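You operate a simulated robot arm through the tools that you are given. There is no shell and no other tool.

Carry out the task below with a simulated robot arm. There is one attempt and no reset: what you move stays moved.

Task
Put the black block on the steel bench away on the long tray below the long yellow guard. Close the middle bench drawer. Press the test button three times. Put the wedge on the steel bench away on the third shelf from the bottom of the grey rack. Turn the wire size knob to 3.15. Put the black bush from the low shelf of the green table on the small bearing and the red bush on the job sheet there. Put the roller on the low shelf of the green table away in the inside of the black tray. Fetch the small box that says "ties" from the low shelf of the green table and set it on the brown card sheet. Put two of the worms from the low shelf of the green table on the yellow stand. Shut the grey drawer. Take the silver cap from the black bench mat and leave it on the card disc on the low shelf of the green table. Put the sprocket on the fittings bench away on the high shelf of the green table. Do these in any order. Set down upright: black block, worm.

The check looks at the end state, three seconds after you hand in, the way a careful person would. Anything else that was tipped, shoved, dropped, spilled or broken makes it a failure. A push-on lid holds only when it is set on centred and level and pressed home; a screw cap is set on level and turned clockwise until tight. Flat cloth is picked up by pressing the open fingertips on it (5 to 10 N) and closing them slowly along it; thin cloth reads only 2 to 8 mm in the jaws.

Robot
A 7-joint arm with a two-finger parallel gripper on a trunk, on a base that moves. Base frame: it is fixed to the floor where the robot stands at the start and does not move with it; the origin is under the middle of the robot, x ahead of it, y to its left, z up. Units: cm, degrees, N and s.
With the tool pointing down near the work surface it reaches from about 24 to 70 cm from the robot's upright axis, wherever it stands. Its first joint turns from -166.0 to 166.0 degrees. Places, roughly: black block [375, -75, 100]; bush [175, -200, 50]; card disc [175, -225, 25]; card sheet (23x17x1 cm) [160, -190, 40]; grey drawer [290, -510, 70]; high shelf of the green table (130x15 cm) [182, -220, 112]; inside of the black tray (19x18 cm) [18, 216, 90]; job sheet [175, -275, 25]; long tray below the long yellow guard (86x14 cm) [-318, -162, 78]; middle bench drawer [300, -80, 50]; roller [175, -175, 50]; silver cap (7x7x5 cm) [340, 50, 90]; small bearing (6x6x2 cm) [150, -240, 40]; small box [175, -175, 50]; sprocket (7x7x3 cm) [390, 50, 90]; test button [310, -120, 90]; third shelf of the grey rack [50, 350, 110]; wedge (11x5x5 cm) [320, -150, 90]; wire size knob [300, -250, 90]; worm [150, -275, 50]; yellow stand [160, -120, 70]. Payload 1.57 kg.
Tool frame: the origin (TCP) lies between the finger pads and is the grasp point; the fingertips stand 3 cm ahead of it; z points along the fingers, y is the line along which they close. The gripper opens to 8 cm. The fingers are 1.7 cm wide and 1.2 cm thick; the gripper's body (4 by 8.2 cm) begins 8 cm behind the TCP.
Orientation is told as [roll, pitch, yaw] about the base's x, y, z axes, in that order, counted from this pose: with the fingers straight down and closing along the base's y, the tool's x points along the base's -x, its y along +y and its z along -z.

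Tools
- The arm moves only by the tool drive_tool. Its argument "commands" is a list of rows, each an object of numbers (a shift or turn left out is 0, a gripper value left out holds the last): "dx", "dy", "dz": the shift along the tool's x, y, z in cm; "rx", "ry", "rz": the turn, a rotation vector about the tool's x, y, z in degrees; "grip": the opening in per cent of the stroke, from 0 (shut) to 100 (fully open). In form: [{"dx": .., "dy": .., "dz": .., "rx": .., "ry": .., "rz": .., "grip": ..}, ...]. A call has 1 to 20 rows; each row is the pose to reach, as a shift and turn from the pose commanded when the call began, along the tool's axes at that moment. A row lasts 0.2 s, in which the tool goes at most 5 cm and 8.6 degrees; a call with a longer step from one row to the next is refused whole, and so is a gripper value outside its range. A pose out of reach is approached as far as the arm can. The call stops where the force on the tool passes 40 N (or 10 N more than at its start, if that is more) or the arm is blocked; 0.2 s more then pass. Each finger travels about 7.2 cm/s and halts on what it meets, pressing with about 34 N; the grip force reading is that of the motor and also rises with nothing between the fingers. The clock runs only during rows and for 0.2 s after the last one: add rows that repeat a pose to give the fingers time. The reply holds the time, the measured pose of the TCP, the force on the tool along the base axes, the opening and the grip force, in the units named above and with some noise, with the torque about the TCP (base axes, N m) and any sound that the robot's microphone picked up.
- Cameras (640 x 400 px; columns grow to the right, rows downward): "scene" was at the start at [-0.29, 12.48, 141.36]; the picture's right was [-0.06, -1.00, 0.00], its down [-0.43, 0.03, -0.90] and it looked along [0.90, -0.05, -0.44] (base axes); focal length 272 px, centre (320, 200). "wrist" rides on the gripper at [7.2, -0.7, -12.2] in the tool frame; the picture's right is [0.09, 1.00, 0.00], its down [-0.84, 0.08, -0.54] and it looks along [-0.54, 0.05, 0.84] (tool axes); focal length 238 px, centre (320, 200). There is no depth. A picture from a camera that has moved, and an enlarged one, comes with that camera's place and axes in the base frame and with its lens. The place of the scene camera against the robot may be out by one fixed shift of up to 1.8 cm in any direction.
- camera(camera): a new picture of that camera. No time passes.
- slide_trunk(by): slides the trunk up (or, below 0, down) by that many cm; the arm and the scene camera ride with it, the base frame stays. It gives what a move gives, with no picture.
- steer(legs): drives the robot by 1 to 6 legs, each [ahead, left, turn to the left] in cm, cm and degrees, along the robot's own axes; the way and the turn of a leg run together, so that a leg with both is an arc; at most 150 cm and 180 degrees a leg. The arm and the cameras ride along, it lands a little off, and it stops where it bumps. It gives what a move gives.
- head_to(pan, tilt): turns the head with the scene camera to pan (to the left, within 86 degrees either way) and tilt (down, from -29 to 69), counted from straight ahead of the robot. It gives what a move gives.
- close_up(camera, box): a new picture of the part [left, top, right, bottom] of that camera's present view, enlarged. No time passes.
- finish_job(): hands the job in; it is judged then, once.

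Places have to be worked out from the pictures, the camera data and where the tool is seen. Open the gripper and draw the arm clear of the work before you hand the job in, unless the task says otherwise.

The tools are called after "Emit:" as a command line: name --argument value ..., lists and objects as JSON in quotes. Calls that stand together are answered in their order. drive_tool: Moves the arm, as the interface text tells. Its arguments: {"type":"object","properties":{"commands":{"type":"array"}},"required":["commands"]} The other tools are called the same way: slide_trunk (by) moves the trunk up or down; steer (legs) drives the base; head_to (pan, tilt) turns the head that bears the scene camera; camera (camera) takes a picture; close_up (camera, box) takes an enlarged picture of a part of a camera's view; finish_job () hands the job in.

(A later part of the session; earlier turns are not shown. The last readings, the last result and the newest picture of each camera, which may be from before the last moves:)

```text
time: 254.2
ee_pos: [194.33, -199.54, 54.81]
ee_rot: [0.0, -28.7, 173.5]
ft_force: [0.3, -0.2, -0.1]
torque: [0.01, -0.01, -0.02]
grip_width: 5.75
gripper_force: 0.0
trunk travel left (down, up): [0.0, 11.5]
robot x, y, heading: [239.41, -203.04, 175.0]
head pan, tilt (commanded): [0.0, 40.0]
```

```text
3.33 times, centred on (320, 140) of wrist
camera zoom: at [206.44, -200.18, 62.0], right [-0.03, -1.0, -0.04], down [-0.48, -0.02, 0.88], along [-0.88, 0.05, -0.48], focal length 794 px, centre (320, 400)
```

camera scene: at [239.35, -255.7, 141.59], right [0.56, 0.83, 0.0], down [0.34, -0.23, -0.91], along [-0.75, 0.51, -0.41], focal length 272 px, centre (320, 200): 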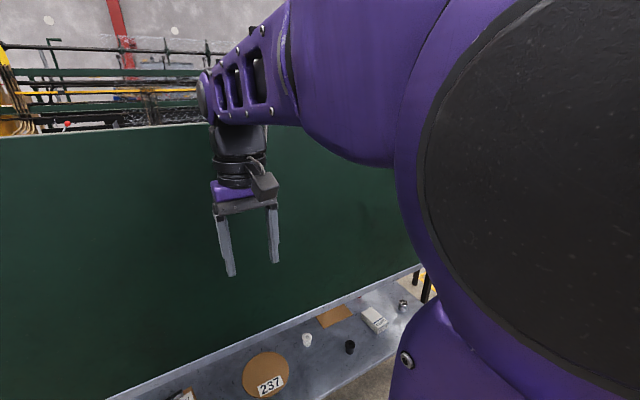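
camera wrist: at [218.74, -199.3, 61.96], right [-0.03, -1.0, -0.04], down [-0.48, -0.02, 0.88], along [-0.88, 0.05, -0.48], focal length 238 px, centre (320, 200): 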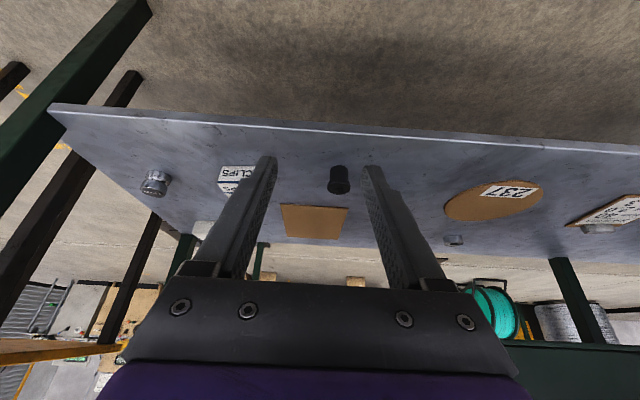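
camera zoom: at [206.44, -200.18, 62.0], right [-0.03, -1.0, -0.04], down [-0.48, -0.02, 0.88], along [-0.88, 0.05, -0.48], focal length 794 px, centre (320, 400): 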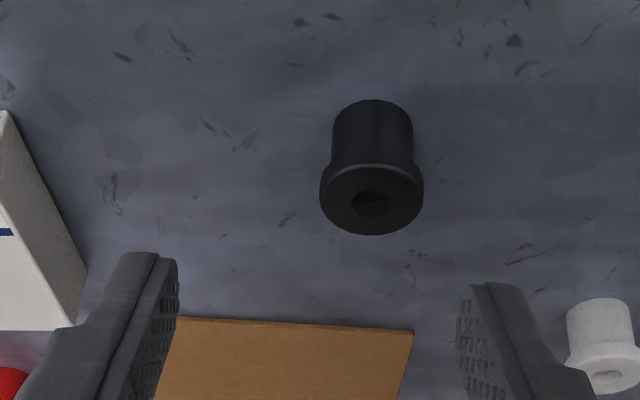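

Triangulated flange-top centre: (182.5, −200.5, 39.9). I tilt to 38°, move over it, and descend around the bush.

Emit:
drive_tool --commands '[{"dx": -2.5, "dy": 0.8, "dz": 3.6, "ry": -3.1}, {"dx": -5, "dy": 1.6, "dz": 7.2, "ry": -6.2}, {"dx": -7.42, "dy": 2.3, "dz": 10.9, "ry": -9.3}, {"dx": -5.9, "dy": 2.3, "dz": 13.6, "ry": -9.3}, {"dx": -4.4, "dy": 2.3, "dz": 16.3, "ry": -9.3}, {"dx": -3.4, "dy": 2.3, "dz": 18.2, "ry": -9.3}, {"dx": -2.9, "dy": 2.3, "dz": 19.2, "ry": -9.3}, {"dx": -2.9, "dy": 2.3, "dz": 19.2, "ry": -9.3}]'

Emit:
close_up --camera "wrist" --box '[220, 80, 420, 220]'

```text
time: 255.9
ee_pos: [182.4, -200.16, 39.68]
ee_rot: [-0.1, -38.4, 173.6]
ft_force: [-0.2, 0.0, -0.1]
torque: [0.01, -0.02, -0.01]
grip_width: 5.78
gripper_force: 0.1
trunk travel left (down, up): [0.0, 11.5]
robot x, y, heading: [239.43, -202.94, 174.9]
head pan, tilt (commanded): [0.0, 40.0]
```

```text
2.86 times, centred on (320, 150) of wrist
camera zoom: at [195.67, -201.13, 44.66], right [-0.04, -1.0, -0.06], down [-0.33, -0.04, 0.94], along [-0.94, 0.06, -0.32], focal length 681 px, centre (320, 343)
```

zoom: 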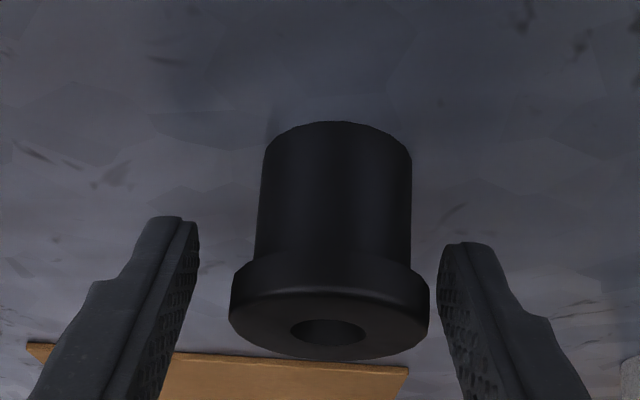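

The bush is centred between the fingers with the tips below its flange. I close the gripper and lift.

Emit:
drive_tool --commands '[{"grip": 0}, {"grip": 0}, {"grip": 0}, {"grip": 0}]'

Emit:
drive_tool --commands '[{"dx": -1.2, "dz": -1.6}, {"dx": -2.5, "dz": -3.2}, {"dx": -4.3, "dz": -5.5}, {"dx": -4.3, "dz": -5.5}]'

Emit:
camera --camera "wrist"

```text
time: 256.9
ee_pos: [182.54, -200.22, 39.73]
ee_rot: [0.1, -38.4, 173.7]
ft_force: [-1.1, 0.2, 7.3]
torque: [0.06, 0.05, -0.03]
grip_width: 4.02
gripper_force: 33.8
trunk travel left (down, up): [0.0, 11.5]
robot x, y, heading: [239.65, -203.32, 174.6]
head pan, tilt (commanded): [0.0, 40.0]
```

```text
time: 257.9
ee_pos: [184.42, -200.6, 45.13]
ee_rot: [-0.3, -36.3, 173.8]
ft_force: [0.8, -0.2, -0.8]
torque: [0.0, 0.0, 0.01]
grip_width: 3.98
gripper_force: 34.2
trunk travel left (down, up): [0.0, 11.5]
robot x, y, heading: [239.59, -203.25, 174.9]
head pan, tilt (commanded): [0.0, 40.0]
```

```text
taken
camera wrist: at [197.45, -201.4, 50.63], right [-0.04, -1.0, -0.06], down [-0.36, -0.04, 0.93], along [-0.93, 0.06, -0.36], focal length 238 px, centre (320, 200)
```

wrist: 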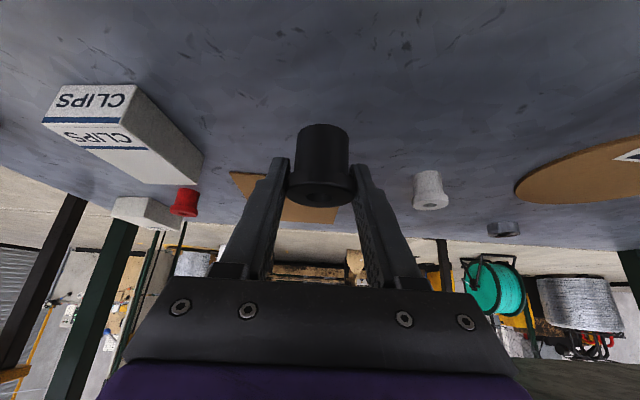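

The black bush is held (4.0 cm flange). I back away from the shelf and raise the arm into the compact pose behind the table.

Emit:
steer --legs '[[-12, 0, 0]]'

Emit:
drive_tool --commands '[{"dx": 0.5, "dz": -4.2, "ry": 2.6}, {"dx": 1.0, "dz": -8.4, "ry": 5.3}, {"dx": 1.47, "dz": -12.6, "ry": 8}, {"dx": -0.5, "dz": -16.2, "ry": 10.5}, {"dx": -2.5, "dz": -19.8, "ry": 13}, {"dx": -4.5, "dz": -23.4, "ry": 15.5}, {"dx": -6.5, "dz": -27, "ry": 18}, {"dx": -8.5, "dz": -30.6, "ry": 20.5}, {"dx": -10.5, "dz": -34.2, "ry": 23}, {"dx": -12.5, "dz": -37.8, "ry": 25.5}, {"dx": -14.5, "dz": -41.4, "ry": 28}, {"dx": -16.5, "dz": -45, "ry": 30.5}, {"dx": -18.5, "dz": -48.6, "ry": 33}, {"dx": -20.5, "dz": -52.2, "ry": 35.5}, {"dx": -22.5, "dz": -55.8, "ry": 38}, {"dx": -22.5, "dz": -55.8, "ry": 38}]'

Emit:
camera --camera "wrist"

```text
time: 259.2
ee_pos: [194.24, -201.41, 46.46]
ee_rot: [0.0, -38.0, 173.4]
ft_force: [-0.8, 0.4, 0.0]
torque: [-0.04, 0.02, 0.04]
grip_width: 4.02
gripper_force: 33.8
trunk travel left (down, up): [0.0, 11.5]
robot x, y, heading: [251.46, -204.21, 174.8]
head pan, tilt (commanded): [0.0, 40.0]
```

```text
time: 262.6
ee_pos: [210.98, -203.49, 104.32]
ee_rot: [0.0, 0.0, 173.4]
ft_force: [0.7, -0.1, -0.4]
torque: [-0.01, 0.0, -0.02]
grip_width: 4.04
gripper_force: 33.6
trunk travel left (down, up): [0.0, 11.5]
robot x, y, heading: [251.41, -204.21, 174.8]
head pan, tilt (commanded): [0.0, 40.0]
```

```text
taken
camera wrist: at [218.23, -203.61, 116.42], right [-0.02, -1.0, 0.0], down [-0.84, 0.02, 0.54], along [-0.54, 0.01, -0.84], focal length 238 px, centre (320, 200)
```

wrist: 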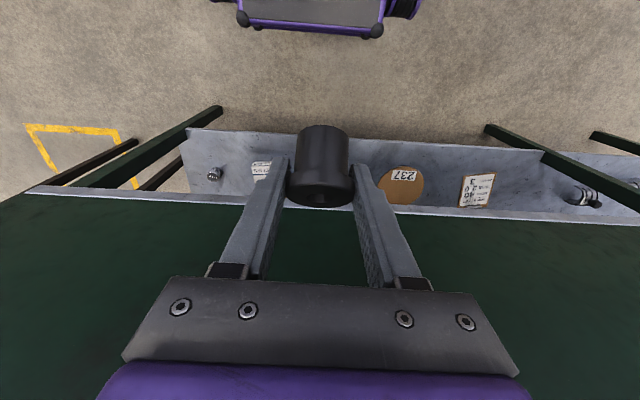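

Now I carry the bush around: north through the corridor, west across the open floor, then turn to face the table front.

Emit:
steer --legs '[[0, -150, 0], [0, -26, 0], [150, 0, 0], [0, 0, -180]]'

Emit:
head_to --pan 0 --tilt 35

Emit:
camera --camera "scene"

```text
time: 294.5
ee_pos: [156.21, -18.95, 104.37]
ee_rot: [0.0, -0.1, -8.5]
ft_force: [-0.7, 0.6, -1.3]
torque: [-0.04, 0.0, -0.03]
grip_width: 4.01
gripper_force: 34.1
trunk travel left (down, up): [0.0, 11.5]
robot x, y, heading: [115.86, -16.8, -7.2]
head pan, tilt (commanded): [0.0, 40.0]
```

```text
time: 295.1
ee_pos: [156.25, -19.12, 104.37]
ee_rot: [0.0, 0.0, -8.6]
ft_force: [0.8, 0.9, 0.1]
torque: [0.02, -0.01, 0.03]
grip_width: 3.99
gripper_force: 34.4
trunk travel left (down, up): [0.0, 11.5]
robot x, y, heading: [115.32, -16.92, -7.0]
head pan, tilt (commanded): [0.0, 35.0]
```

```text
taken
camera scene: at [116.74, -3.93, 134.91], right [-0.13, -0.99, 0.0], down [-0.57, 0.07, -0.82], along [0.81, -0.1, -0.57], focal length 272 px, centre (320, 200)
```

scene: 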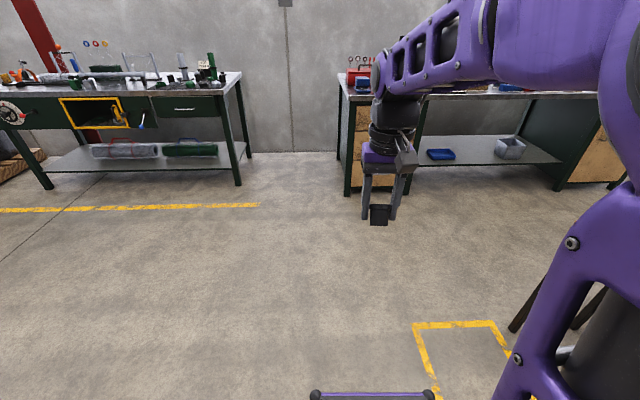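

I correct heading to −5° and drive down the corridor to stand in front of the bearing (y≈−236).

Emit:
steer --legs '[[0, 0, 2], [0, -130, 0], [-14, -60, 0], [0, -30, 0]]'

Emit:
camera --camera "scene"

Emit:
camera --camera "wrist"

```text
time: 317.0
ee_pos: [121.75, -234.59, 104.39]
ee_rot: [0.0, 0.0, -7.1]
ft_force: [-0.7, -0.1, -0.3]
torque: [0.0, -0.02, 0.0]
grip_width: 4.01
gripper_force: 33.3
trunk travel left (down, up): [0.0, 11.5]
robot x, y, heading: [80.92, -233.45, -5.6]
head pan, tilt (commanded): [0.0, 35.0]
```

```text
taken
camera scene: at [81.79, -220.45, 134.92], right [-0.1, -1.0, 0.0], down [-0.57, 0.06, -0.82], along [0.82, -0.08, -0.57], focal length 272 px, centre (320, 200)
```

scene: 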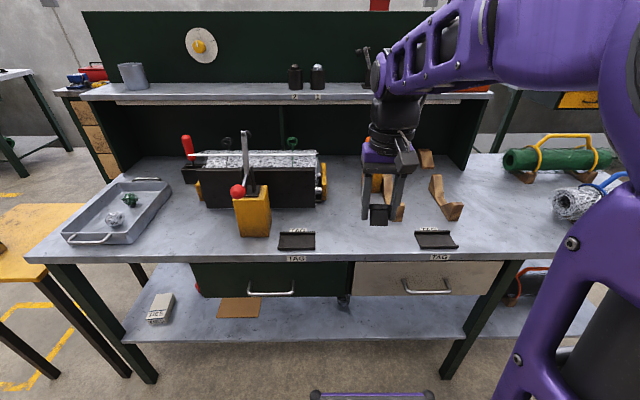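

```text
taken
camera wrist: at [114.48, -234.31, 116.37], right [0.03, 1.0, 0.0], down [0.84, -0.02, 0.54], along [0.54, -0.02, -0.84], focal length 238 px, centre (320, 200)
```

wrist: 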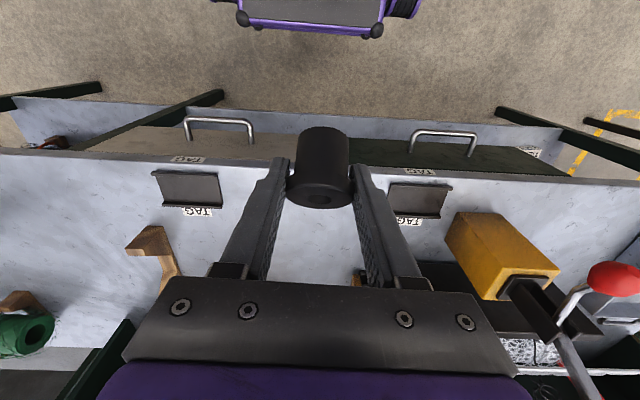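

I'm in front of the bearing. I lower the held bush in front of the drawers, tilting to 38°, and look underneath.

Emit:
drive_tool --commands '[{"dx": -0.4, "dz": 4.3, "ry": -3.2}, {"dx": -0.8, "dz": 8.6, "ry": -6.4}, {"dx": -1.2, "dz": 12.9, "ry": -9.6}, {"dx": -1.6, "dz": 17.2, "ry": -12.8}, {"dx": -2, "dz": 21.5, "ry": -16}, {"dx": -2.4, "dz": 25.8, "ry": -19.2}, {"dx": -2.8, "dz": 30.1, "ry": -22.4}, {"dx": -3.2, "dz": 34.4, "ry": -25.6}, {"dx": -3.6, "dz": 38.7, "ry": -28.8}, {"dx": -4, "dz": 43, "ry": -32}, {"dx": -4.4, "dz": 47.3, "ry": -35.2}, {"dx": -4.8, "dz": 51.6, "ry": -38.2}, {"dx": -4.8, "dz": 51.6, "ry": -38.2}]'

Emit:
camera --camera "wrist"

Emit:
close_up --camera "wrist" --box '[220, 90, 420, 240]'

```text
time: 319.8
ee_pos: [126.77, -235.37, 52.38]
ee_rot: [0.0, -38.3, -7.0]
ft_force: [-0.1, 0.4, -0.3]
torque: [0.0, 0.03, 0.01]
grip_width: 4.03
gripper_force: 34.3
trunk travel left (down, up): [0.0, 11.5]
robot x, y, heading: [81.23, -233.81, -6.0]
head pan, tilt (commanded): [0.0, 35.0]
```

```text
taken
camera wrist: at [113.62, -234.4, 57.42], right [0.05, 1.0, -0.06], down [0.33, 0.04, 0.94], along [0.94, -0.07, -0.33], focal length 238 px, centre (320, 200)
```

wrist: 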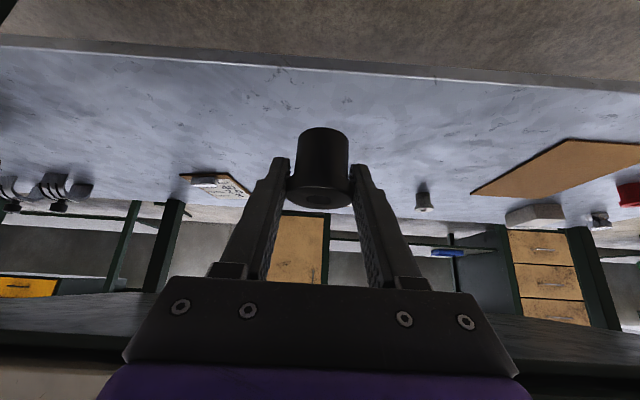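

```text
2.67 times, centred on (320, 165) of wrist
camera zoom: at [113.62, -234.4, 57.42], right [0.05, 1.0, -0.06], down [0.33, 0.04, 0.94], along [0.94, -0.07, -0.33], focal length 636 px, centre (320, 293)
```

zoom: 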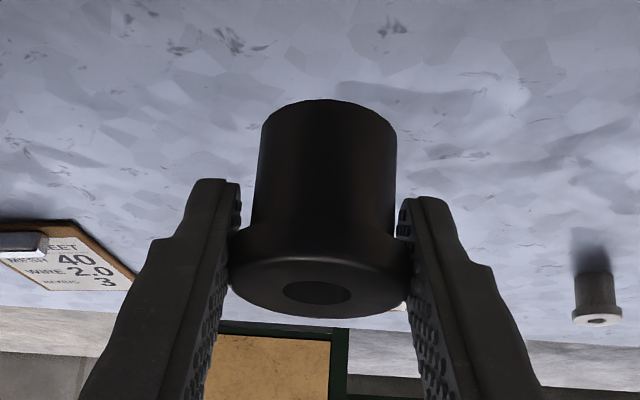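

The held bush hides the bearing behind it. I shift the hand 9 cm sideways to see the bearing clearly.

Emit:
drive_tool --commands '[{"dy": -4.5}, {"dy": -9}, {"dy": -9}]'

Emit:
close_up --camera "wrist" --box '[300, 90, 500, 240]'

```text
time: 320.6
ee_pos: [125.56, -243.9, 52.81]
ee_rot: [0.0, -38.2, -7.0]
ft_force: [1.0, 0.4, 0.2]
torque: [-0.01, -0.05, -0.01]
grip_width: 3.99
gripper_force: 34.0
trunk travel left (down, up): [0.0, 11.5]
robot x, y, heading: [81.0, -233.41, -5.8]
head pan, tilt (commanded): [0.0, 35.0]
```

```text
2.67 times, centred on (400, 165) of wrist
camera zoom: at [112.36, -243.02, 57.72], right [0.05, 1.0, -0.06], down [0.33, 0.04, 0.94], along [0.94, -0.07, -0.33], focal length 636 px, centre (107, 293)
```

zoom: 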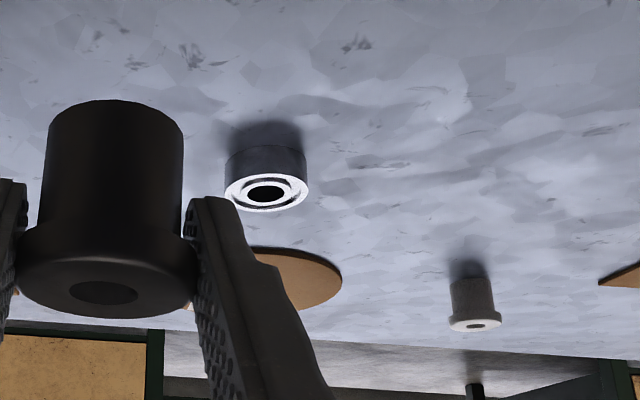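

Triangulated bearing top centre: (149.2, −235.9, 37.6). I move the base 6 cm closer, then lower the hand in front of the shelf and slide in beneath the drawers with the bush just above bearing height.

Emit:
steer --legs '[[6, 0, 0]]'

```text
time: 321.6
ee_pos: [131.38, -244.45, 52.75]
ee_rot: [0.0, -38.2, -7.0]
ft_force: [0.3, 0.6, -0.2]
torque: [-0.02, 0.02, 0.03]
grip_width: 4.03
gripper_force: 34.3
trunk travel left (down, up): [0.0, 11.5]
robot x, y, heading: [86.59, -233.99, -5.8]
head pan, tilt (commanded): [0.0, 35.0]
```

Emit:
drive_tool --commands '[{"dy": 4}, {"dy": 8}, {"dx": 2.5, "dy": 10.7, "dz": 1.2}, {"dx": 5.5, "dy": 10.7, "dz": 2.8}, {"dx": 9.18, "dy": 10.7, "dz": 4.68}, {"dx": 9.18, "dy": 10.7, "dz": 4.68}]'

Emit:
camera --camera "scene"

Emit:
camera --camera "wrist"

```text
time: 322.7
ee_pos: [129.91, -233.42, 46.75]
ee_rot: [-0.1, -38.6, -7.0]
ft_force: [-4.6, -2.1, 56.6]
torque: [1.21, 7.64, 0.33]
grip_width: 3.99
gripper_force: 34.2
trunk travel left (down, up): [0.0, 11.5]
robot x, y, heading: [86.85, -233.91, -5.7]
head pan, tilt (commanded): [0.0, 35.0]
stopped in row 5: the force on the tool passed its limit at 279 N (the readings are from after the stop); the commanded pose is now the measured one
```

```text
taken
camera scene: at [87.65, -221.04, 134.92], right [-0.1, -0.99, 0.0], down [-0.57, 0.06, -0.82], along [0.82, -0.08, -0.57], focal length 272 px, centre (320, 200)
```

scene: 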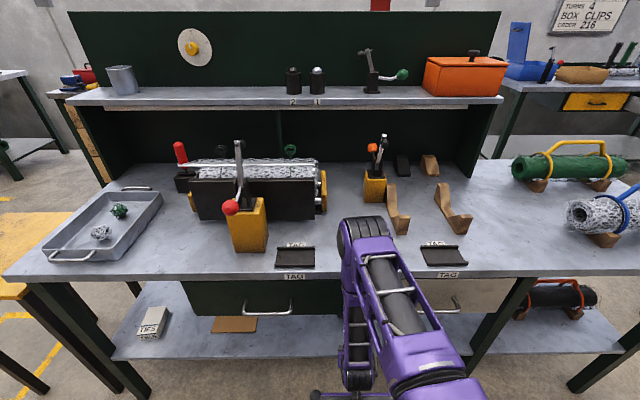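

```text
taken
camera wrist: at [116.72, -232.49, 51.59], right [0.05, 1.0, -0.06], down [0.32, 0.04, 0.94], along [0.94, -0.07, -0.32], focal length 238 px, centre (320, 200)
```

wrist: 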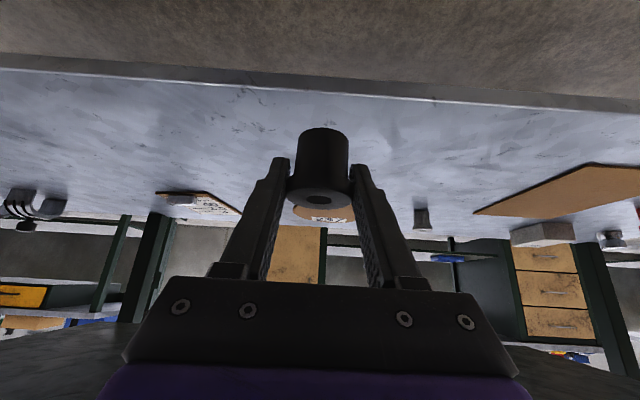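

The hand's camera touched my own base top (the base front was under it). I raise the hand, back the base up so the hand is ahead of the base, and then lower.

Emit:
drive_tool --commands '[{"dx": -1.5, "dz": -2}, {"dx": -3.7, "dz": -4.7}, {"dx": -3.7, "dz": -4.7}]'

Emit:
steer --legs '[[-11, 0, 0]]'

Emit:
camera --camera "wrist"

```text
time: 323.5
ee_pos: [130.02, -233.42, 52.42]
ee_rot: [-0.1, -38.4, -7.0]
ft_force: [-1.0, -0.5, -0.5]
torque: [0.01, 0.01, -0.02]
grip_width: 4.02
gripper_force: 34.0
trunk travel left (down, up): [0.0, 11.5]
robot x, y, heading: [86.79, -234.02, -5.7]
head pan, tilt (commanded): [0.0, 35.0]
```

```text
time: 324.7
ee_pos: [119.14, -232.46, 52.45]
ee_rot: [0.0, -38.5, -7.0]
ft_force: [0.6, 0.2, 0.3]
torque: [0.03, 0.01, 0.02]
grip_width: 4.04
gripper_force: 34.1
trunk travel left (down, up): [0.0, 11.5]
robot x, y, heading: [76.09, -233.24, -5.5]
head pan, tilt (commanded): [0.0, 35.0]
```

```text
taken
camera wrist: at [105.82, -231.45, 57.41], right [0.05, 1.0, -0.06], down [0.32, 0.04, 0.95], along [0.94, -0.07, -0.32], focal length 238 px, centre (320, 200)
```

wrist: 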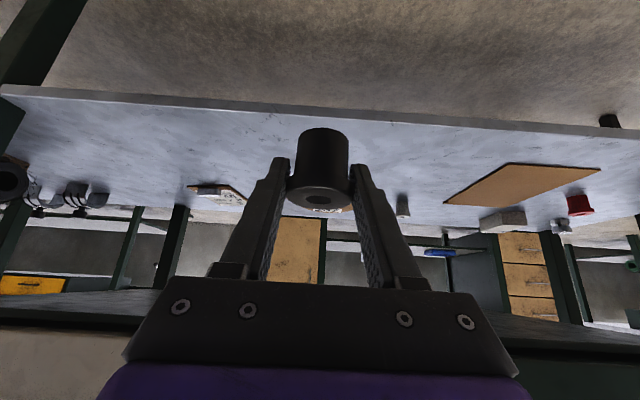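

Bush still held properly. With the base back, I extend the hand forward over the shelf edge and lower it to just above bearing height.

Emit:
drive_tool --commands '[{"dx": -3.7, "dz": 2.9}, {"dx": -7.3, "dz": 5.8}, {"dx": -10.96, "dy": 0.2, "dz": 8.7}, {"dx": -9.1, "dy": 0.2, "dz": 11}, {"dx": -7.2, "dy": 0.2, "dz": 13.4}, {"dx": -5.35, "dy": 0.2, "dz": 15.7}, {"dx": -5.35, "dy": 0.2, "dz": 15.7}]'

Emit:
camera --camera "wrist"

Emit:
camera --camera "scene"

```text
time: 326.3
ee_pos: [132.78, -234.03, 43.57]
ee_rot: [-0.1, -38.6, -7.0]
ft_force: [-0.7, 0.2, -1.2]
torque: [-0.02, 0.01, -0.01]
grip_width: 4.01
gripper_force: 34.0
trunk travel left (down, up): [0.0, 11.5]
robot x, y, heading: [76.0, -232.62, -5.9]
head pan, tilt (commanded): [0.0, 35.0]
```

```text
taken
camera wrist: at [119.53, -233.08, 48.53], right [0.05, 1.0, -0.06], down [0.32, 0.04, 0.95], along [0.94, -0.07, -0.32], focal length 238 px, centre (320, 200)
```

wrist: 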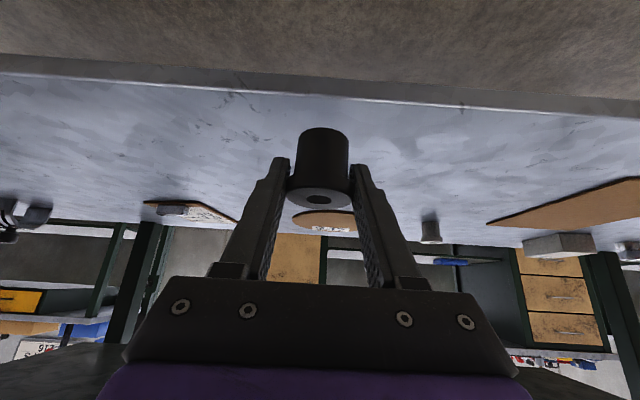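

```text
taken
camera scene: at [76.68, -219.94, 134.92], right [-0.1, -0.99, 0.0], down [-0.57, 0.06, -0.82], along [0.81, -0.08, -0.57], focal length 272 px, centre (320, 200)
```

scene: 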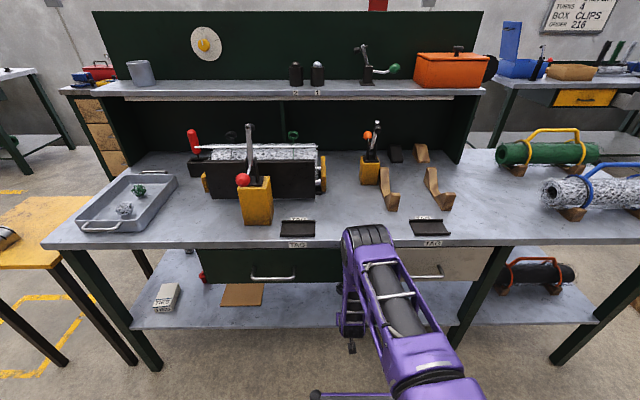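

The forearm is in front of the table edge with clearance. I extend the arm straight forward under the drawers toward the bearing.

Emit:
drive_tool --commands '[{"dx": -2, "dz": 1.6}, {"dx": -4, "dz": 3.2}, {"dx": -6, "dz": 4.8}, {"dx": -8, "dz": 6.4}, {"dx": -10, "dz": 8}, {"dx": -12, "dz": 9.6}, {"dx": -12, "dz": 9.6}]'

Emit:
camera --camera "wrist"

```text
time: 328.1
ee_pos: [142.02, -235.26, 38.99]
ee_rot: [-0.8, -32.3, -6.7]
ft_force: [-7.2, 8.8, 40.2]
torque: [0.86, -0.32, 0.18]
grip_width: 4.03
gripper_force: 33.5
trunk travel left (down, up): [0.0, 11.5]
robot x, y, heading: [75.35, -232.63, -5.6]
head pan, tilt (commanded): [0.0, 35.0]
stopped in row 7: the arm was blocked; the commanded pose is now the measured one
```

```text
taken
camera wrist: at [129.43, -234.29, 45.36], right [0.05, 1.0, -0.06], down [0.43, 0.04, 0.9], along [0.9, -0.07, -0.42], focal length 238 px, centre (320, 200)
```

wrist: 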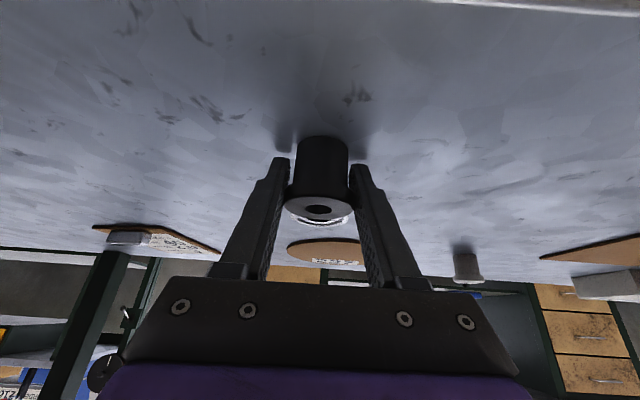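

The arm got blocked and sagged (TCP z=39, bush touching the shelf). I look at the scene before retracting.

Emit:
camera --camera "scene"

Emit:
close_up --camera "scene" --box '[280, 190, 480, 400]'

```text
taken
camera scene: at [76.11, -219.88, 134.9], right [-0.1, -1.0, 0.0], down [-0.57, 0.06, -0.82], along [0.82, -0.08, -0.57], focal length 272 px, centre (320, 200)
```

scene: 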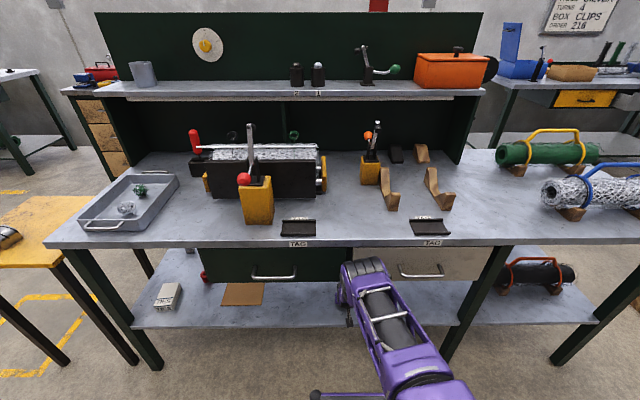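

```text
1.90 times, centred on (380, 295) of scene
camera zoom: at [76.11, -219.88, 134.9], right [-0.1, -1.0, 0.0], down [-0.57, 0.06, -0.82], along [0.82, -0.08, -0.57], focal length 518 px, centre (206, 19)
```

zoom: 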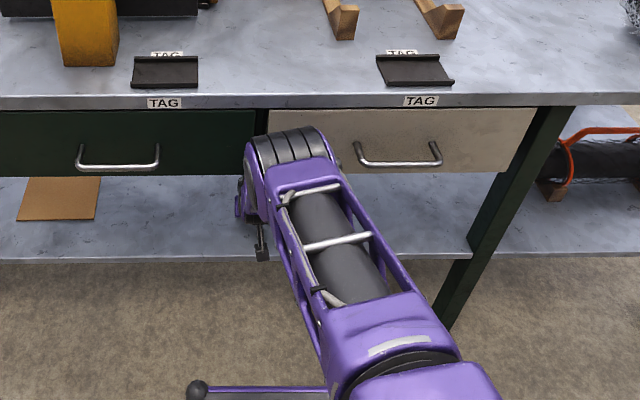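

It seems the wrist wedges against the drawer's lower front edge at this tilt. I need a flatter tool (~52°). I'll ease back, set the bush down here on the shelf, and re-grip it with a flatter tilt.

Emit:
drive_tool --commands '[{"dx": 0.7, "dz": -0.8}, {"dx": 1.37, "dz": -1.57}, {"dx": 1.37, "dz": -1.57}]'

Emit:
close_up --camera "wrist" --box '[220, 90, 420, 240]'

```text
time: 328.9
ee_pos: [140.02, -235.18, 39.4]
ee_rot: [-1.1, -32.0, -6.5]
ft_force: [1.1, 0.5, -0.9]
torque: [-0.02, -0.02, -0.02]
grip_width: 4.0
gripper_force: 34.2
trunk travel left (down, up): [0.0, 11.5]
robot x, y, heading: [75.25, -232.83, -5.6]
head pan, tilt (commanded): [0.0, 35.0]
```

```text
2.67 times, centred on (320, 165) of wrist
camera zoom: at [127.51, -234.18, 45.87], right [0.04, 1.0, -0.06], down [0.43, 0.04, 0.9], along [0.9, -0.07, -0.43], focal length 636 px, centre (320, 293)
```

zoom: 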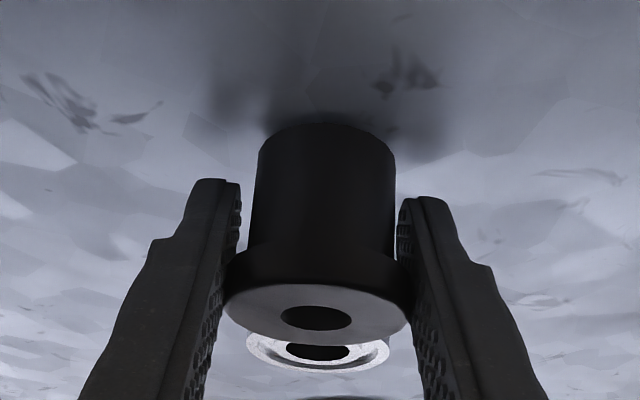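

The bush is free again. I pull back 2 cm more, restore the original tilt so it is upright, and lower it onto the shelf.

Emit:
drive_tool --commands '[{"dx": 1.0, "dz": -1.2, "ry": -2}, {"dx": 1.5, "dz": -1.8, "ry": -4.2}, {"dx": 1.5, "dz": -1.8, "ry": -6.4}, {"dx": 1.5, "dz": -1.8, "ry": -6.4}]'

Emit:
drive_tool --commands '[{"dx": 0.15, "dz": 0.2}, {"dx": 0.3, "dz": 0.4}, {"dx": 0.45, "dz": 0.6}, {"dx": 0.6, "dz": 0.8}, {"dx": 0.6, "dz": 0.8}]'

```text
time: 329.9
ee_pos: [138.02, -234.85, 40.12]
ee_rot: [-1.1, -38.5, -6.4]
ft_force: [-0.5, 0.1, -0.7]
torque: [0.01, 0.01, 0.01]
grip_width: 4.0
gripper_force: 34.2
trunk travel left (down, up): [0.0, 11.5]
robot x, y, heading: [75.74, -232.8, -5.6]
head pan, tilt (commanded): [0.0, 35.0]
```

```text
time: 331.1
ee_pos: [138.07, -235.06, 39.22]
ee_rot: [-1.1, -38.4, -6.4]
ft_force: [0.0, -0.1, -0.9]
torque: [0.0, -0.01, -0.01]
grip_width: 4.01
gripper_force: 33.8
trunk travel left (down, up): [0.0, 11.5]
robot x, y, heading: [75.85, -232.85, -5.6]
head pan, tilt (commanded): [0.0, 35.0]
```

Emit:
drive_tool --commands '[{"dx": 0.12, "dz": 0.16}, {"dx": 0.25, "dz": 0.31}, {"dx": 0.37, "dz": 0.47}, {"dx": 0.5, "dz": 0.63}, {"dx": 0.62, "dz": 0.78}, {"dx": 0.62, "dz": 0.78}]'

Emit:
close_up --camera "wrist" --box '[220, 90, 420, 240]'

```text
time: 332.2
ee_pos: [138.56, -234.83, 38.93]
ee_rot: [-1.0, -39.3, -6.6]
ft_force: [-2.3, -0.6, 16.0]
torque: [0.02, 0.23, 0.0]
grip_width: 4.0
gripper_force: 34.7
trunk travel left (down, up): [0.0, 11.5]
robot x, y, heading: [75.84, -232.77, -5.8]
head pan, tilt (commanded): [0.0, 35.0]
stopped in row 5: the force on the tool passed its limit at 44 N (the readings are from after the stop); the commanded pose is now the measured one
```

```text
2.67 times, centred on (320, 165) of wrist
camera zoom: at [125.22, -233.9, 43.68], right [0.05, 1.0, -0.07], down [0.31, 0.05, 0.95], along [0.95, -0.07, -0.31], focal length 636 px, centre (320, 293)
```

zoom: 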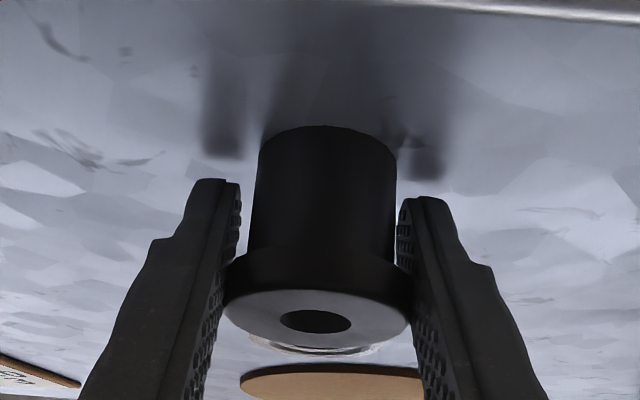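

The bush rests on the shelf. I open the fingers and withdraw along the tool axis.

Emit:
drive_tool --commands '[{"dx": -0.1, "dz": -0.2, "grip": 75}, {"dx": -0.1, "dz": -0.2, "grip": 75}, {"dx": -0.1, "dz": -0.2, "grip": 75}, {"dx": -0.1, "dz": -3, "grip": 75}, {"dx": -0.1, "dz": -6.5, "grip": 75}, {"dx": -0.1, "dz": -10, "grip": 75}, {"dx": -0.1, "dz": -10, "grip": 75}]'

Emit:
camera --camera "wrist"

```text
time: 333.8
ee_pos: [132.06, -233.9, 46.46]
ee_rot: [-1.0, -38.8, -6.4]
ft_force: [0.1, -0.2, 0.0]
torque: [-0.01, 0.01, -0.02]
grip_width: 6.0
gripper_force: 0.0
trunk travel left (down, up): [0.0, 11.5]
robot x, y, heading: [75.8, -233.04, -5.4]
head pan, tilt (commanded): [0.0, 35.0]
```

```text
taken
camera wrist: at [118.9, -232.86, 51.33], right [0.05, 1.0, -0.07], down [0.32, 0.05, 0.95], along [0.95, -0.07, -0.32], focal length 238 px, centre (320, 200)
```

wrist: 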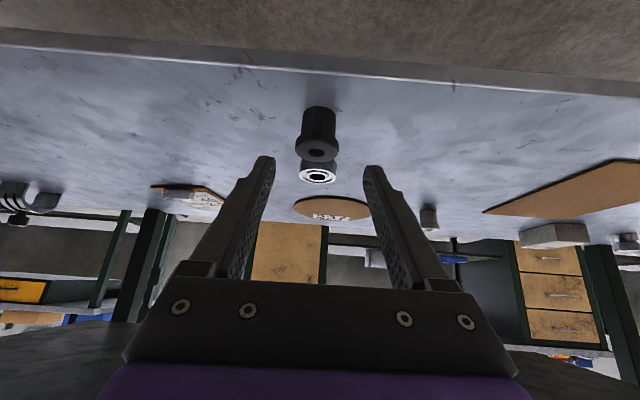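

The bush stands in front of the bearing. I back the base 2 cm and approach it again with a 48° tilt.

Emit:
steer --legs '[[-2, 0, 0]]'

Emit:
drive_tool --commands '[{"dx": -0.4, "dy": -0.1, "dz": 1.8, "ry": -3.1}, {"dx": -0.8, "dy": -0.2, "dz": 3.5, "ry": -6.2}, {"dx": -1.21, "dy": -0.32, "dz": 5.29, "ry": -9.2}, {"dx": -1.21, "dy": -0.32, "dz": 5.29, "ry": -9.2}]'

Emit:
close_up --camera "wrist" --box '[220, 80, 420, 230]'

```text
time: 334.6
ee_pos: [130.24, -233.7, 46.37]
ee_rot: [-1.1, -38.8, -6.3]
ft_force: [0.4, 0.9, -0.6]
torque: [-0.04, -0.02, -0.01]
grip_width: 5.98
gripper_force: 0.1
trunk travel left (down, up): [0.0, 11.5]
robot x, y, heading: [74.02, -232.67, -5.7]
head pan, tilt (commanded): [0.0, 35.0]
```

```text
time: 335.6
ee_pos: [134.47, -234.73, 43.04]
ee_rot: [-1.2, -48.1, -6.1]
ft_force: [0.2, 0.1, 0.3]
torque: [-0.02, 0.0, 0.02]
grip_width: 6.0
gripper_force: 0.1
trunk travel left (down, up): [0.0, 11.5]
robot x, y, heading: [73.8, -232.47, -5.6]
head pan, tilt (commanded): [0.0, 35.0]
```

```text
2.67 times, centred on (320, 155) of wrist
camera zoom: at [120.63, -233.58, 45.78], right [0.06, 0.99, -0.08], down [0.17, 0.07, 0.98], along [0.98, -0.07, -0.16], focal length 636 px, centre (320, 320)
```

zoom: 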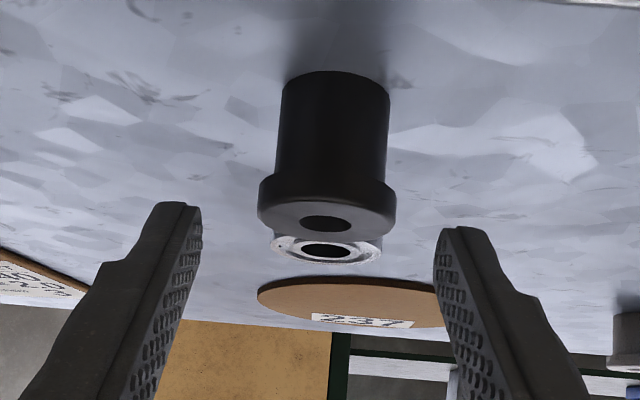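

Aligned. I advance 6 cm along the tool axis and grip the bush.

Emit:
drive_tool --commands '[{"dy": 0.2, "dz": 2}, {"dy": 0.2, "dz": 4}, {"dy": 0.2, "dz": 6}, {"dy": 0.2, "dz": 6}]'

Emit:
close_up --camera "wrist" --box '[220, 80, 420, 230]'

```text
time: 336.6
ee_pos: [138.87, -234.94, 39.19]
ee_rot: [-1.3, -48.0, -6.1]
ft_force: [0.2, 0.3, -0.4]
torque: [0.0, 0.02, 0.02]
grip_width: 6.01
gripper_force: 0.1
trunk travel left (down, up): [0.0, 11.5]
robot x, y, heading: [74.31, -232.38, -5.6]
head pan, tilt (commanded): [0.0, 35.0]
```

```text
2.67 times, centred on (320, 155) of wrist
camera zoom: at [124.99, -233.89, 41.77], right [0.06, 0.99, -0.08], down [0.17, 0.07, 0.98], along [0.98, -0.07, -0.16], focal length 636 px, centre (320, 320)
```

zoom: 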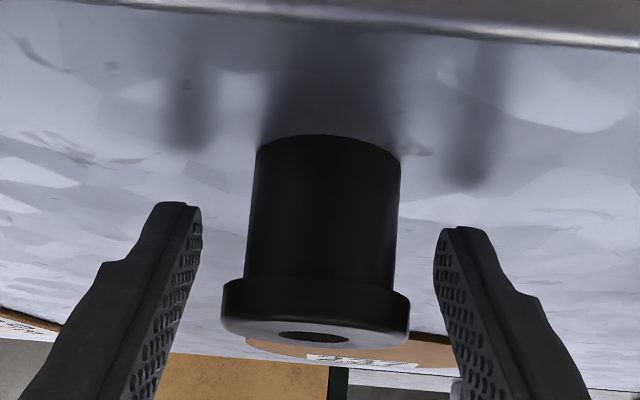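

Emit:
drive_tool --commands '[{"grip": 0}, {"grip": 0}, {"grip": 0}, {"grip": 0}, {"dx": -1.3, "dz": -1.2, "grip": 0}, {"dx": -2.7, "dz": -2.4, "grip": 0}, {"dx": -2.7, "dz": -2.4, "grip": 0}]'

Emit:
close_up --camera "wrist" --box '[220, 80, 420, 230]'

```text
time: 338.2
ee_pos: [138.83, -235.0, 42.53]
ee_rot: [-1.2, -48.1, -6.2]
ft_force: [0.2, -0.2, -0.3]
torque: [-0.01, 0.0, -0.03]
grip_width: 4.0
gripper_force: 33.3
trunk travel left (down, up): [0.0, 11.5]
robot x, y, heading: [73.85, -232.58, -5.6]
head pan, tilt (commanded): [0.0, 35.0]
```

```text
2.67 times, centred on (320, 155) of wrist
camera zoom: at [125.0, -233.89, 45.38], right [0.06, 0.99, -0.08], down [0.17, 0.07, 0.98], along [0.98, -0.07, -0.16], focal length 636 px, centre (320, 320)
```

zoom: 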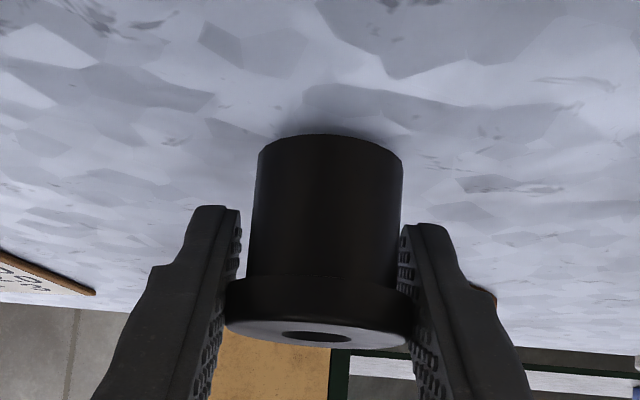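

The bush is held about 1.3 cm above bearing height. I drive the base 4 cm forward, then extend the rest with a slightly flatter tilt.

Emit:
steer --legs '[[4, 0, 0]]'

```text
time: 339.1
ee_pos: [142.75, -235.36, 42.66]
ee_rot: [-1.3, -48.0, -6.3]
ft_force: [-0.4, 0.4, 0.6]
torque: [0.01, -0.02, -0.03]
grip_width: 4.0
gripper_force: 34.3
trunk travel left (down, up): [0.0, 11.5]
robot x, y, heading: [77.62, -232.91, -5.6]
head pan, tilt (commanded): [0.0, 35.0]
```

Emit:
drive_tool --commands '[{"dx": -1.1, "dy": 0.05, "dz": 1.15, "ry": -1.5}, {"dx": -2.3, "dy": 0.1, "dz": 2.3, "ry": -3}, {"dx": -3.4, "dy": 0.15, "dz": 3.45, "ry": -4.5}, {"dx": -4.55, "dy": 0.17, "dz": 4.6, "ry": -5}, {"dx": -4.55, "dy": 0.17, "dz": 4.6, "ry": -5}]'

Emit:
camera --camera "wrist"

Emit:
close_up --camera "wrist" --box '[220, 80, 420, 230]'

```text
time: 340.3
ee_pos: [148.42, -235.75, 42.5]
ee_rot: [-1.6, -52.4, -5.7]
ft_force: [0.3, 0.0, -0.1]
torque: [0.0, 0.01, -0.02]
grip_width: 4.02
gripper_force: 34.4
trunk travel left (down, up): [0.0, 11.5]
robot x, y, heading: [77.89, -232.93, -5.6]
head pan, tilt (commanded): [0.0, 35.0]
```

```text
taken
camera wrist: at [134.44, -234.69, 44.15], right [0.07, 0.99, -0.09], down [0.09, 0.08, 0.99], along [0.99, -0.07, -0.09], focal length 238 px, centre (320, 200)
```

wrist: 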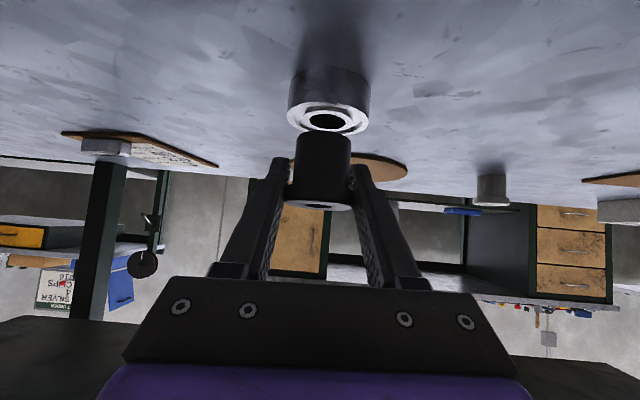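

```text
2.67 times, centred on (320, 155) of wrist
camera zoom: at [134.44, -234.69, 44.15], right [0.07, 0.99, -0.09], down [0.09, 0.08, 0.99], along [0.99, -0.07, -0.09], focal length 636 px, centre (320, 320)
```

zoom: 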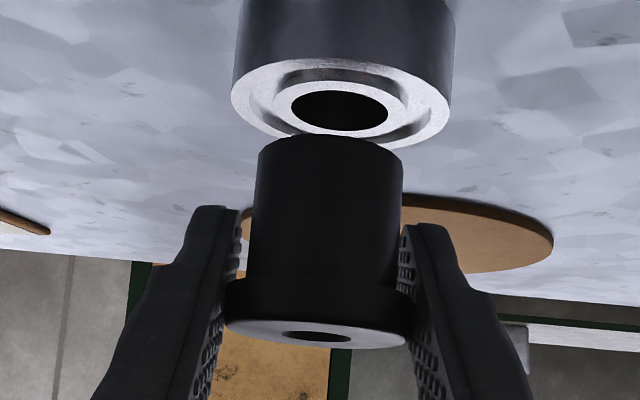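

The bush is right above the bearing (bearing centre ≈ (149.1, −235.7), bush bottom ≈ (148.7, −235.8)). I fine-adjust and lower until contact.

Emit:
drive_tool --commands '[{"dx": 0.1, "dy": 0.15, "dz": 0.45}, {"dx": 0.34, "dy": 0.15, "dz": 0.63}, {"dx": 0.58, "dy": 0.15, "dz": 0.81}, {"dx": 0.82, "dy": 0.15, "dz": 0.99}, {"dx": 1.06, "dy": 0.15, "dz": 1.17}, {"dx": 1.06, "dy": 0.15, "dz": 1.17}]'

Emit:
close_up --camera "wrist" --box '[220, 80, 420, 230]'

```text
time: 341.7
ee_pos: [149.44, -235.96, 41.48]
ee_rot: [-1.5, -53.2, -5.9]
ft_force: [-0.6, -0.1, -0.6]
torque: [-0.03, -0.01, 0.03]
grip_width: 4.01
gripper_force: 34.0
trunk travel left (down, up): [0.0, 11.5]
robot x, y, heading: [77.72, -233.29, -5.3]
head pan, tilt (commanded): [0.0, 35.0]
```

```text
2.67 times, centred on (320, 155) of wrist
camera zoom: at [135.45, -234.81, 42.99], right [0.07, 0.99, -0.09], down [0.08, 0.08, 0.99], along [0.99, -0.07, -0.07], focal length 636 px, centre (320, 320)
```

zoom: 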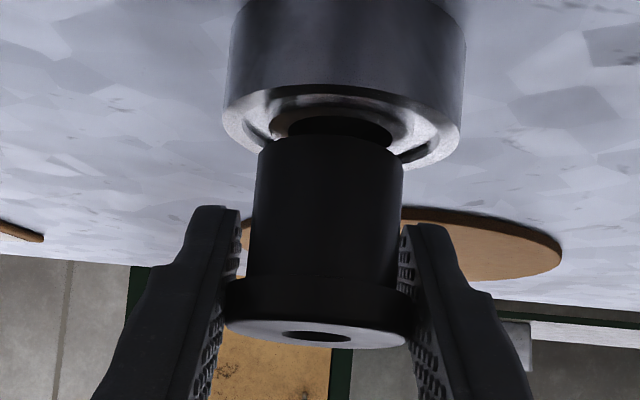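

I correct by about −0.5 cm in depth and +0.2 cm sideways, then lower to contact.

Emit:
drive_tool --commands '[{"dx": 0.3, "dy": 0.2, "dz": -0.4}, {"dx": 0.3, "dy": 0.2, "dz": -0.4}, {"dx": 0.5, "dy": 0.2, "dz": -0.25}, {"dx": 0.7, "dy": 0.2, "dz": -0.1}, {"dx": 0.9, "dy": 0.2, "dz": 0.05}, {"dx": 0.9, "dy": 0.2, "dz": 0.05}]'

Emit:
close_up --camera "wrist" --box '[220, 80, 420, 230]'

```text
time: 343.1
ee_pos: [149.38, -235.64, 40.98]
ee_rot: [-1.4, -53.5, -6.1]
ft_force: [-0.1, -1.1, 20.8]
torque: [-0.06, 0.22, -0.01]
grip_width: 3.98
gripper_force: 34.0
trunk travel left (down, up): [0.0, 11.5]
robot x, y, heading: [77.3, -232.95, -5.6]
head pan, tilt (commanded): [0.0, 35.0]
```

```text
2.67 times, centred on (320, 155) of wrist
camera zoom: at [135.27, -234.61, 42.51], right [0.07, 0.99, -0.09], down [0.07, 0.08, 0.99], along [0.99, -0.07, -0.07], focal length 636 px, centre (320, 320)
```

zoom: 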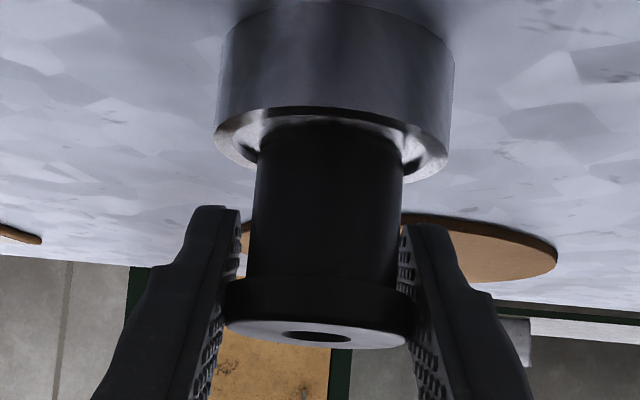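

The bush sits on the bearing (20 N contact). I ease up slightly, open, and retreat straight back.

Emit:
drive_tool --commands '[{"dx": -0.12, "dz": -0.1}, {"dx": -0.12, "dz": -0.1, "grip": 40}, {"dx": -0.12, "dz": -0.1, "grip": 75}, {"dx": -0.12, "dz": -0.1, "grip": 75}, {"dx": -0.12, "dz": -0.1, "grip": 75}, {"dx": 1.2, "dz": -2, "grip": 75}, {"dx": 3, "dz": -4.5, "grip": 75}, {"dx": 5, "dz": -7, "grip": 75}, {"dx": 7, "dz": -9.6, "grip": 75}, {"dx": 7, "dz": -9.6, "grip": 75}]'

Emit:
camera --camera "wrist"

Emit:
close_up --camera "wrist" --box '[240, 80, 400, 200]'

```text
time: 345.3
ee_pos: [137.01, -234.26, 41.15]
ee_rot: [-1.4, -53.0, -6.0]
ft_force: [0.1, 0.4, -0.3]
torque: [0.02, -0.02, -0.01]
grip_width: 5.98
gripper_force: 0.0
trunk travel left (down, up): [0.0, 11.5]
robot x, y, heading: [77.91, -233.03, -5.8]
head pan, tilt (commanded): [0.0, 35.0]
```

```text
taken
camera wrist: at [122.97, -233.14, 42.47], right [0.07, 0.99, -0.09], down [0.08, 0.08, 0.99], along [0.99, -0.07, -0.07], focal length 238 px, centre (320, 200)
```

wrist: 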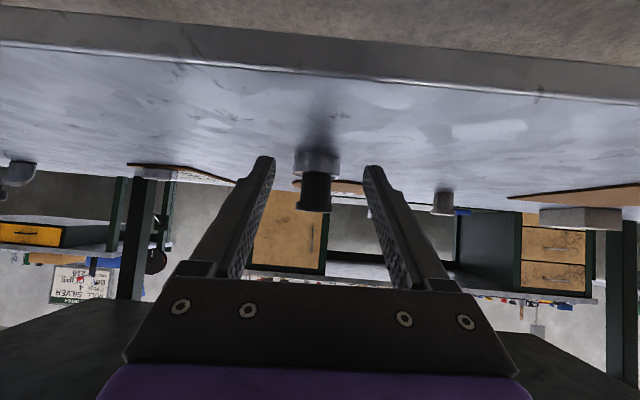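

```text
3.33 times, centred on (320, 140) of wrist
camera zoom: at [122.97, -233.14, 42.47], right [0.07, 0.99, -0.09], down [0.08, 0.08, 0.99], along [0.99, -0.07, -0.07], focal length 794 px, centre (320, 400)
```

zoom: 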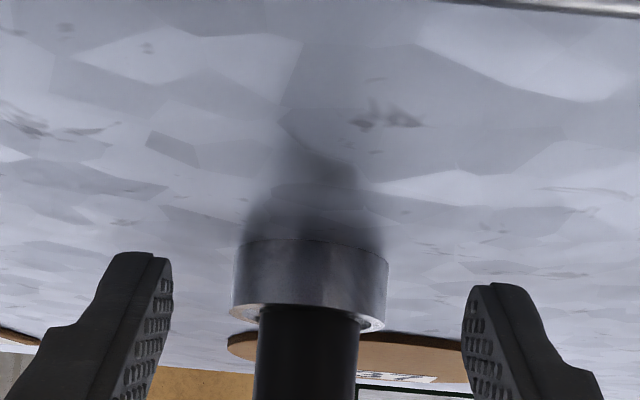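

The black bush is standing centred on the small bearing. Now the TIES box: I retract the hand slightly and shift the base left to face the box squarely.

Emit:
drive_tool --commands '[{"dx": 1, "dz": -4}, {"dx": 1.5, "dz": -8}, {"dx": 0, "dz": -11}, {"dx": 0, "dz": -11, "grip": 100}]'

Emit:
steer --legs '[[-3, 64, 0], [0, 0, 5.8]]'

Emit:
camera --camera "wrist"

```text
time: 346.3
ee_pos: [128.4, -233.06, 47.64]
ee_rot: [-1.4, -52.9, -6.0]
ft_force: [-0.3, -0.3, 0.5]
torque: [-0.01, 0.04, 0.01]
grip_width: 8.01
gripper_force: 0.1
trunk travel left (down, up): [0.0, 11.5]
robot x, y, heading: [77.45, -233.1, -5.7]
head pan, tilt (commanded): [0.0, 35.0]
```

```text
time: 353.4
ee_pos: [132.06, -164.3, 47.58]
ee_rot: [-1.4, -53.1, -1.0]
ft_force: [-0.6, -0.3, -0.3]
torque: [-0.05, 0.02, -0.01]
grip_width: 8.02
gripper_force: 0.0
trunk travel left (down, up): [0.0, 11.5]
robot x, y, heading: [81.47, -169.01, -0.8]
head pan, tilt (commanded): [0.0, 35.0]
```

```text
taken
camera wrist: at [117.9, -164.55, 49.06], right [-0.02, 1.0, -0.09], down [0.07, 0.09, 0.99], along [1.0, 0.01, -0.07], focal length 238 px, centre (320, 200)
```

wrist: 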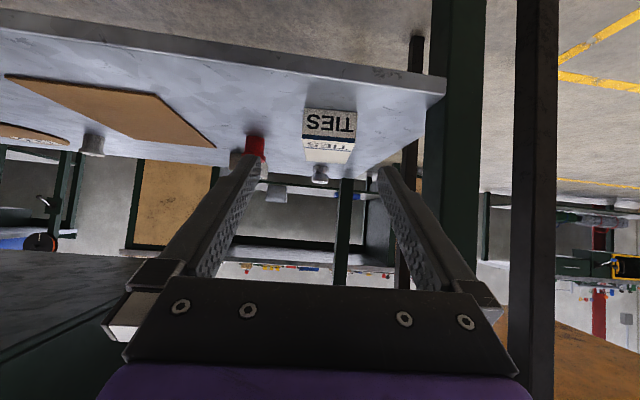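

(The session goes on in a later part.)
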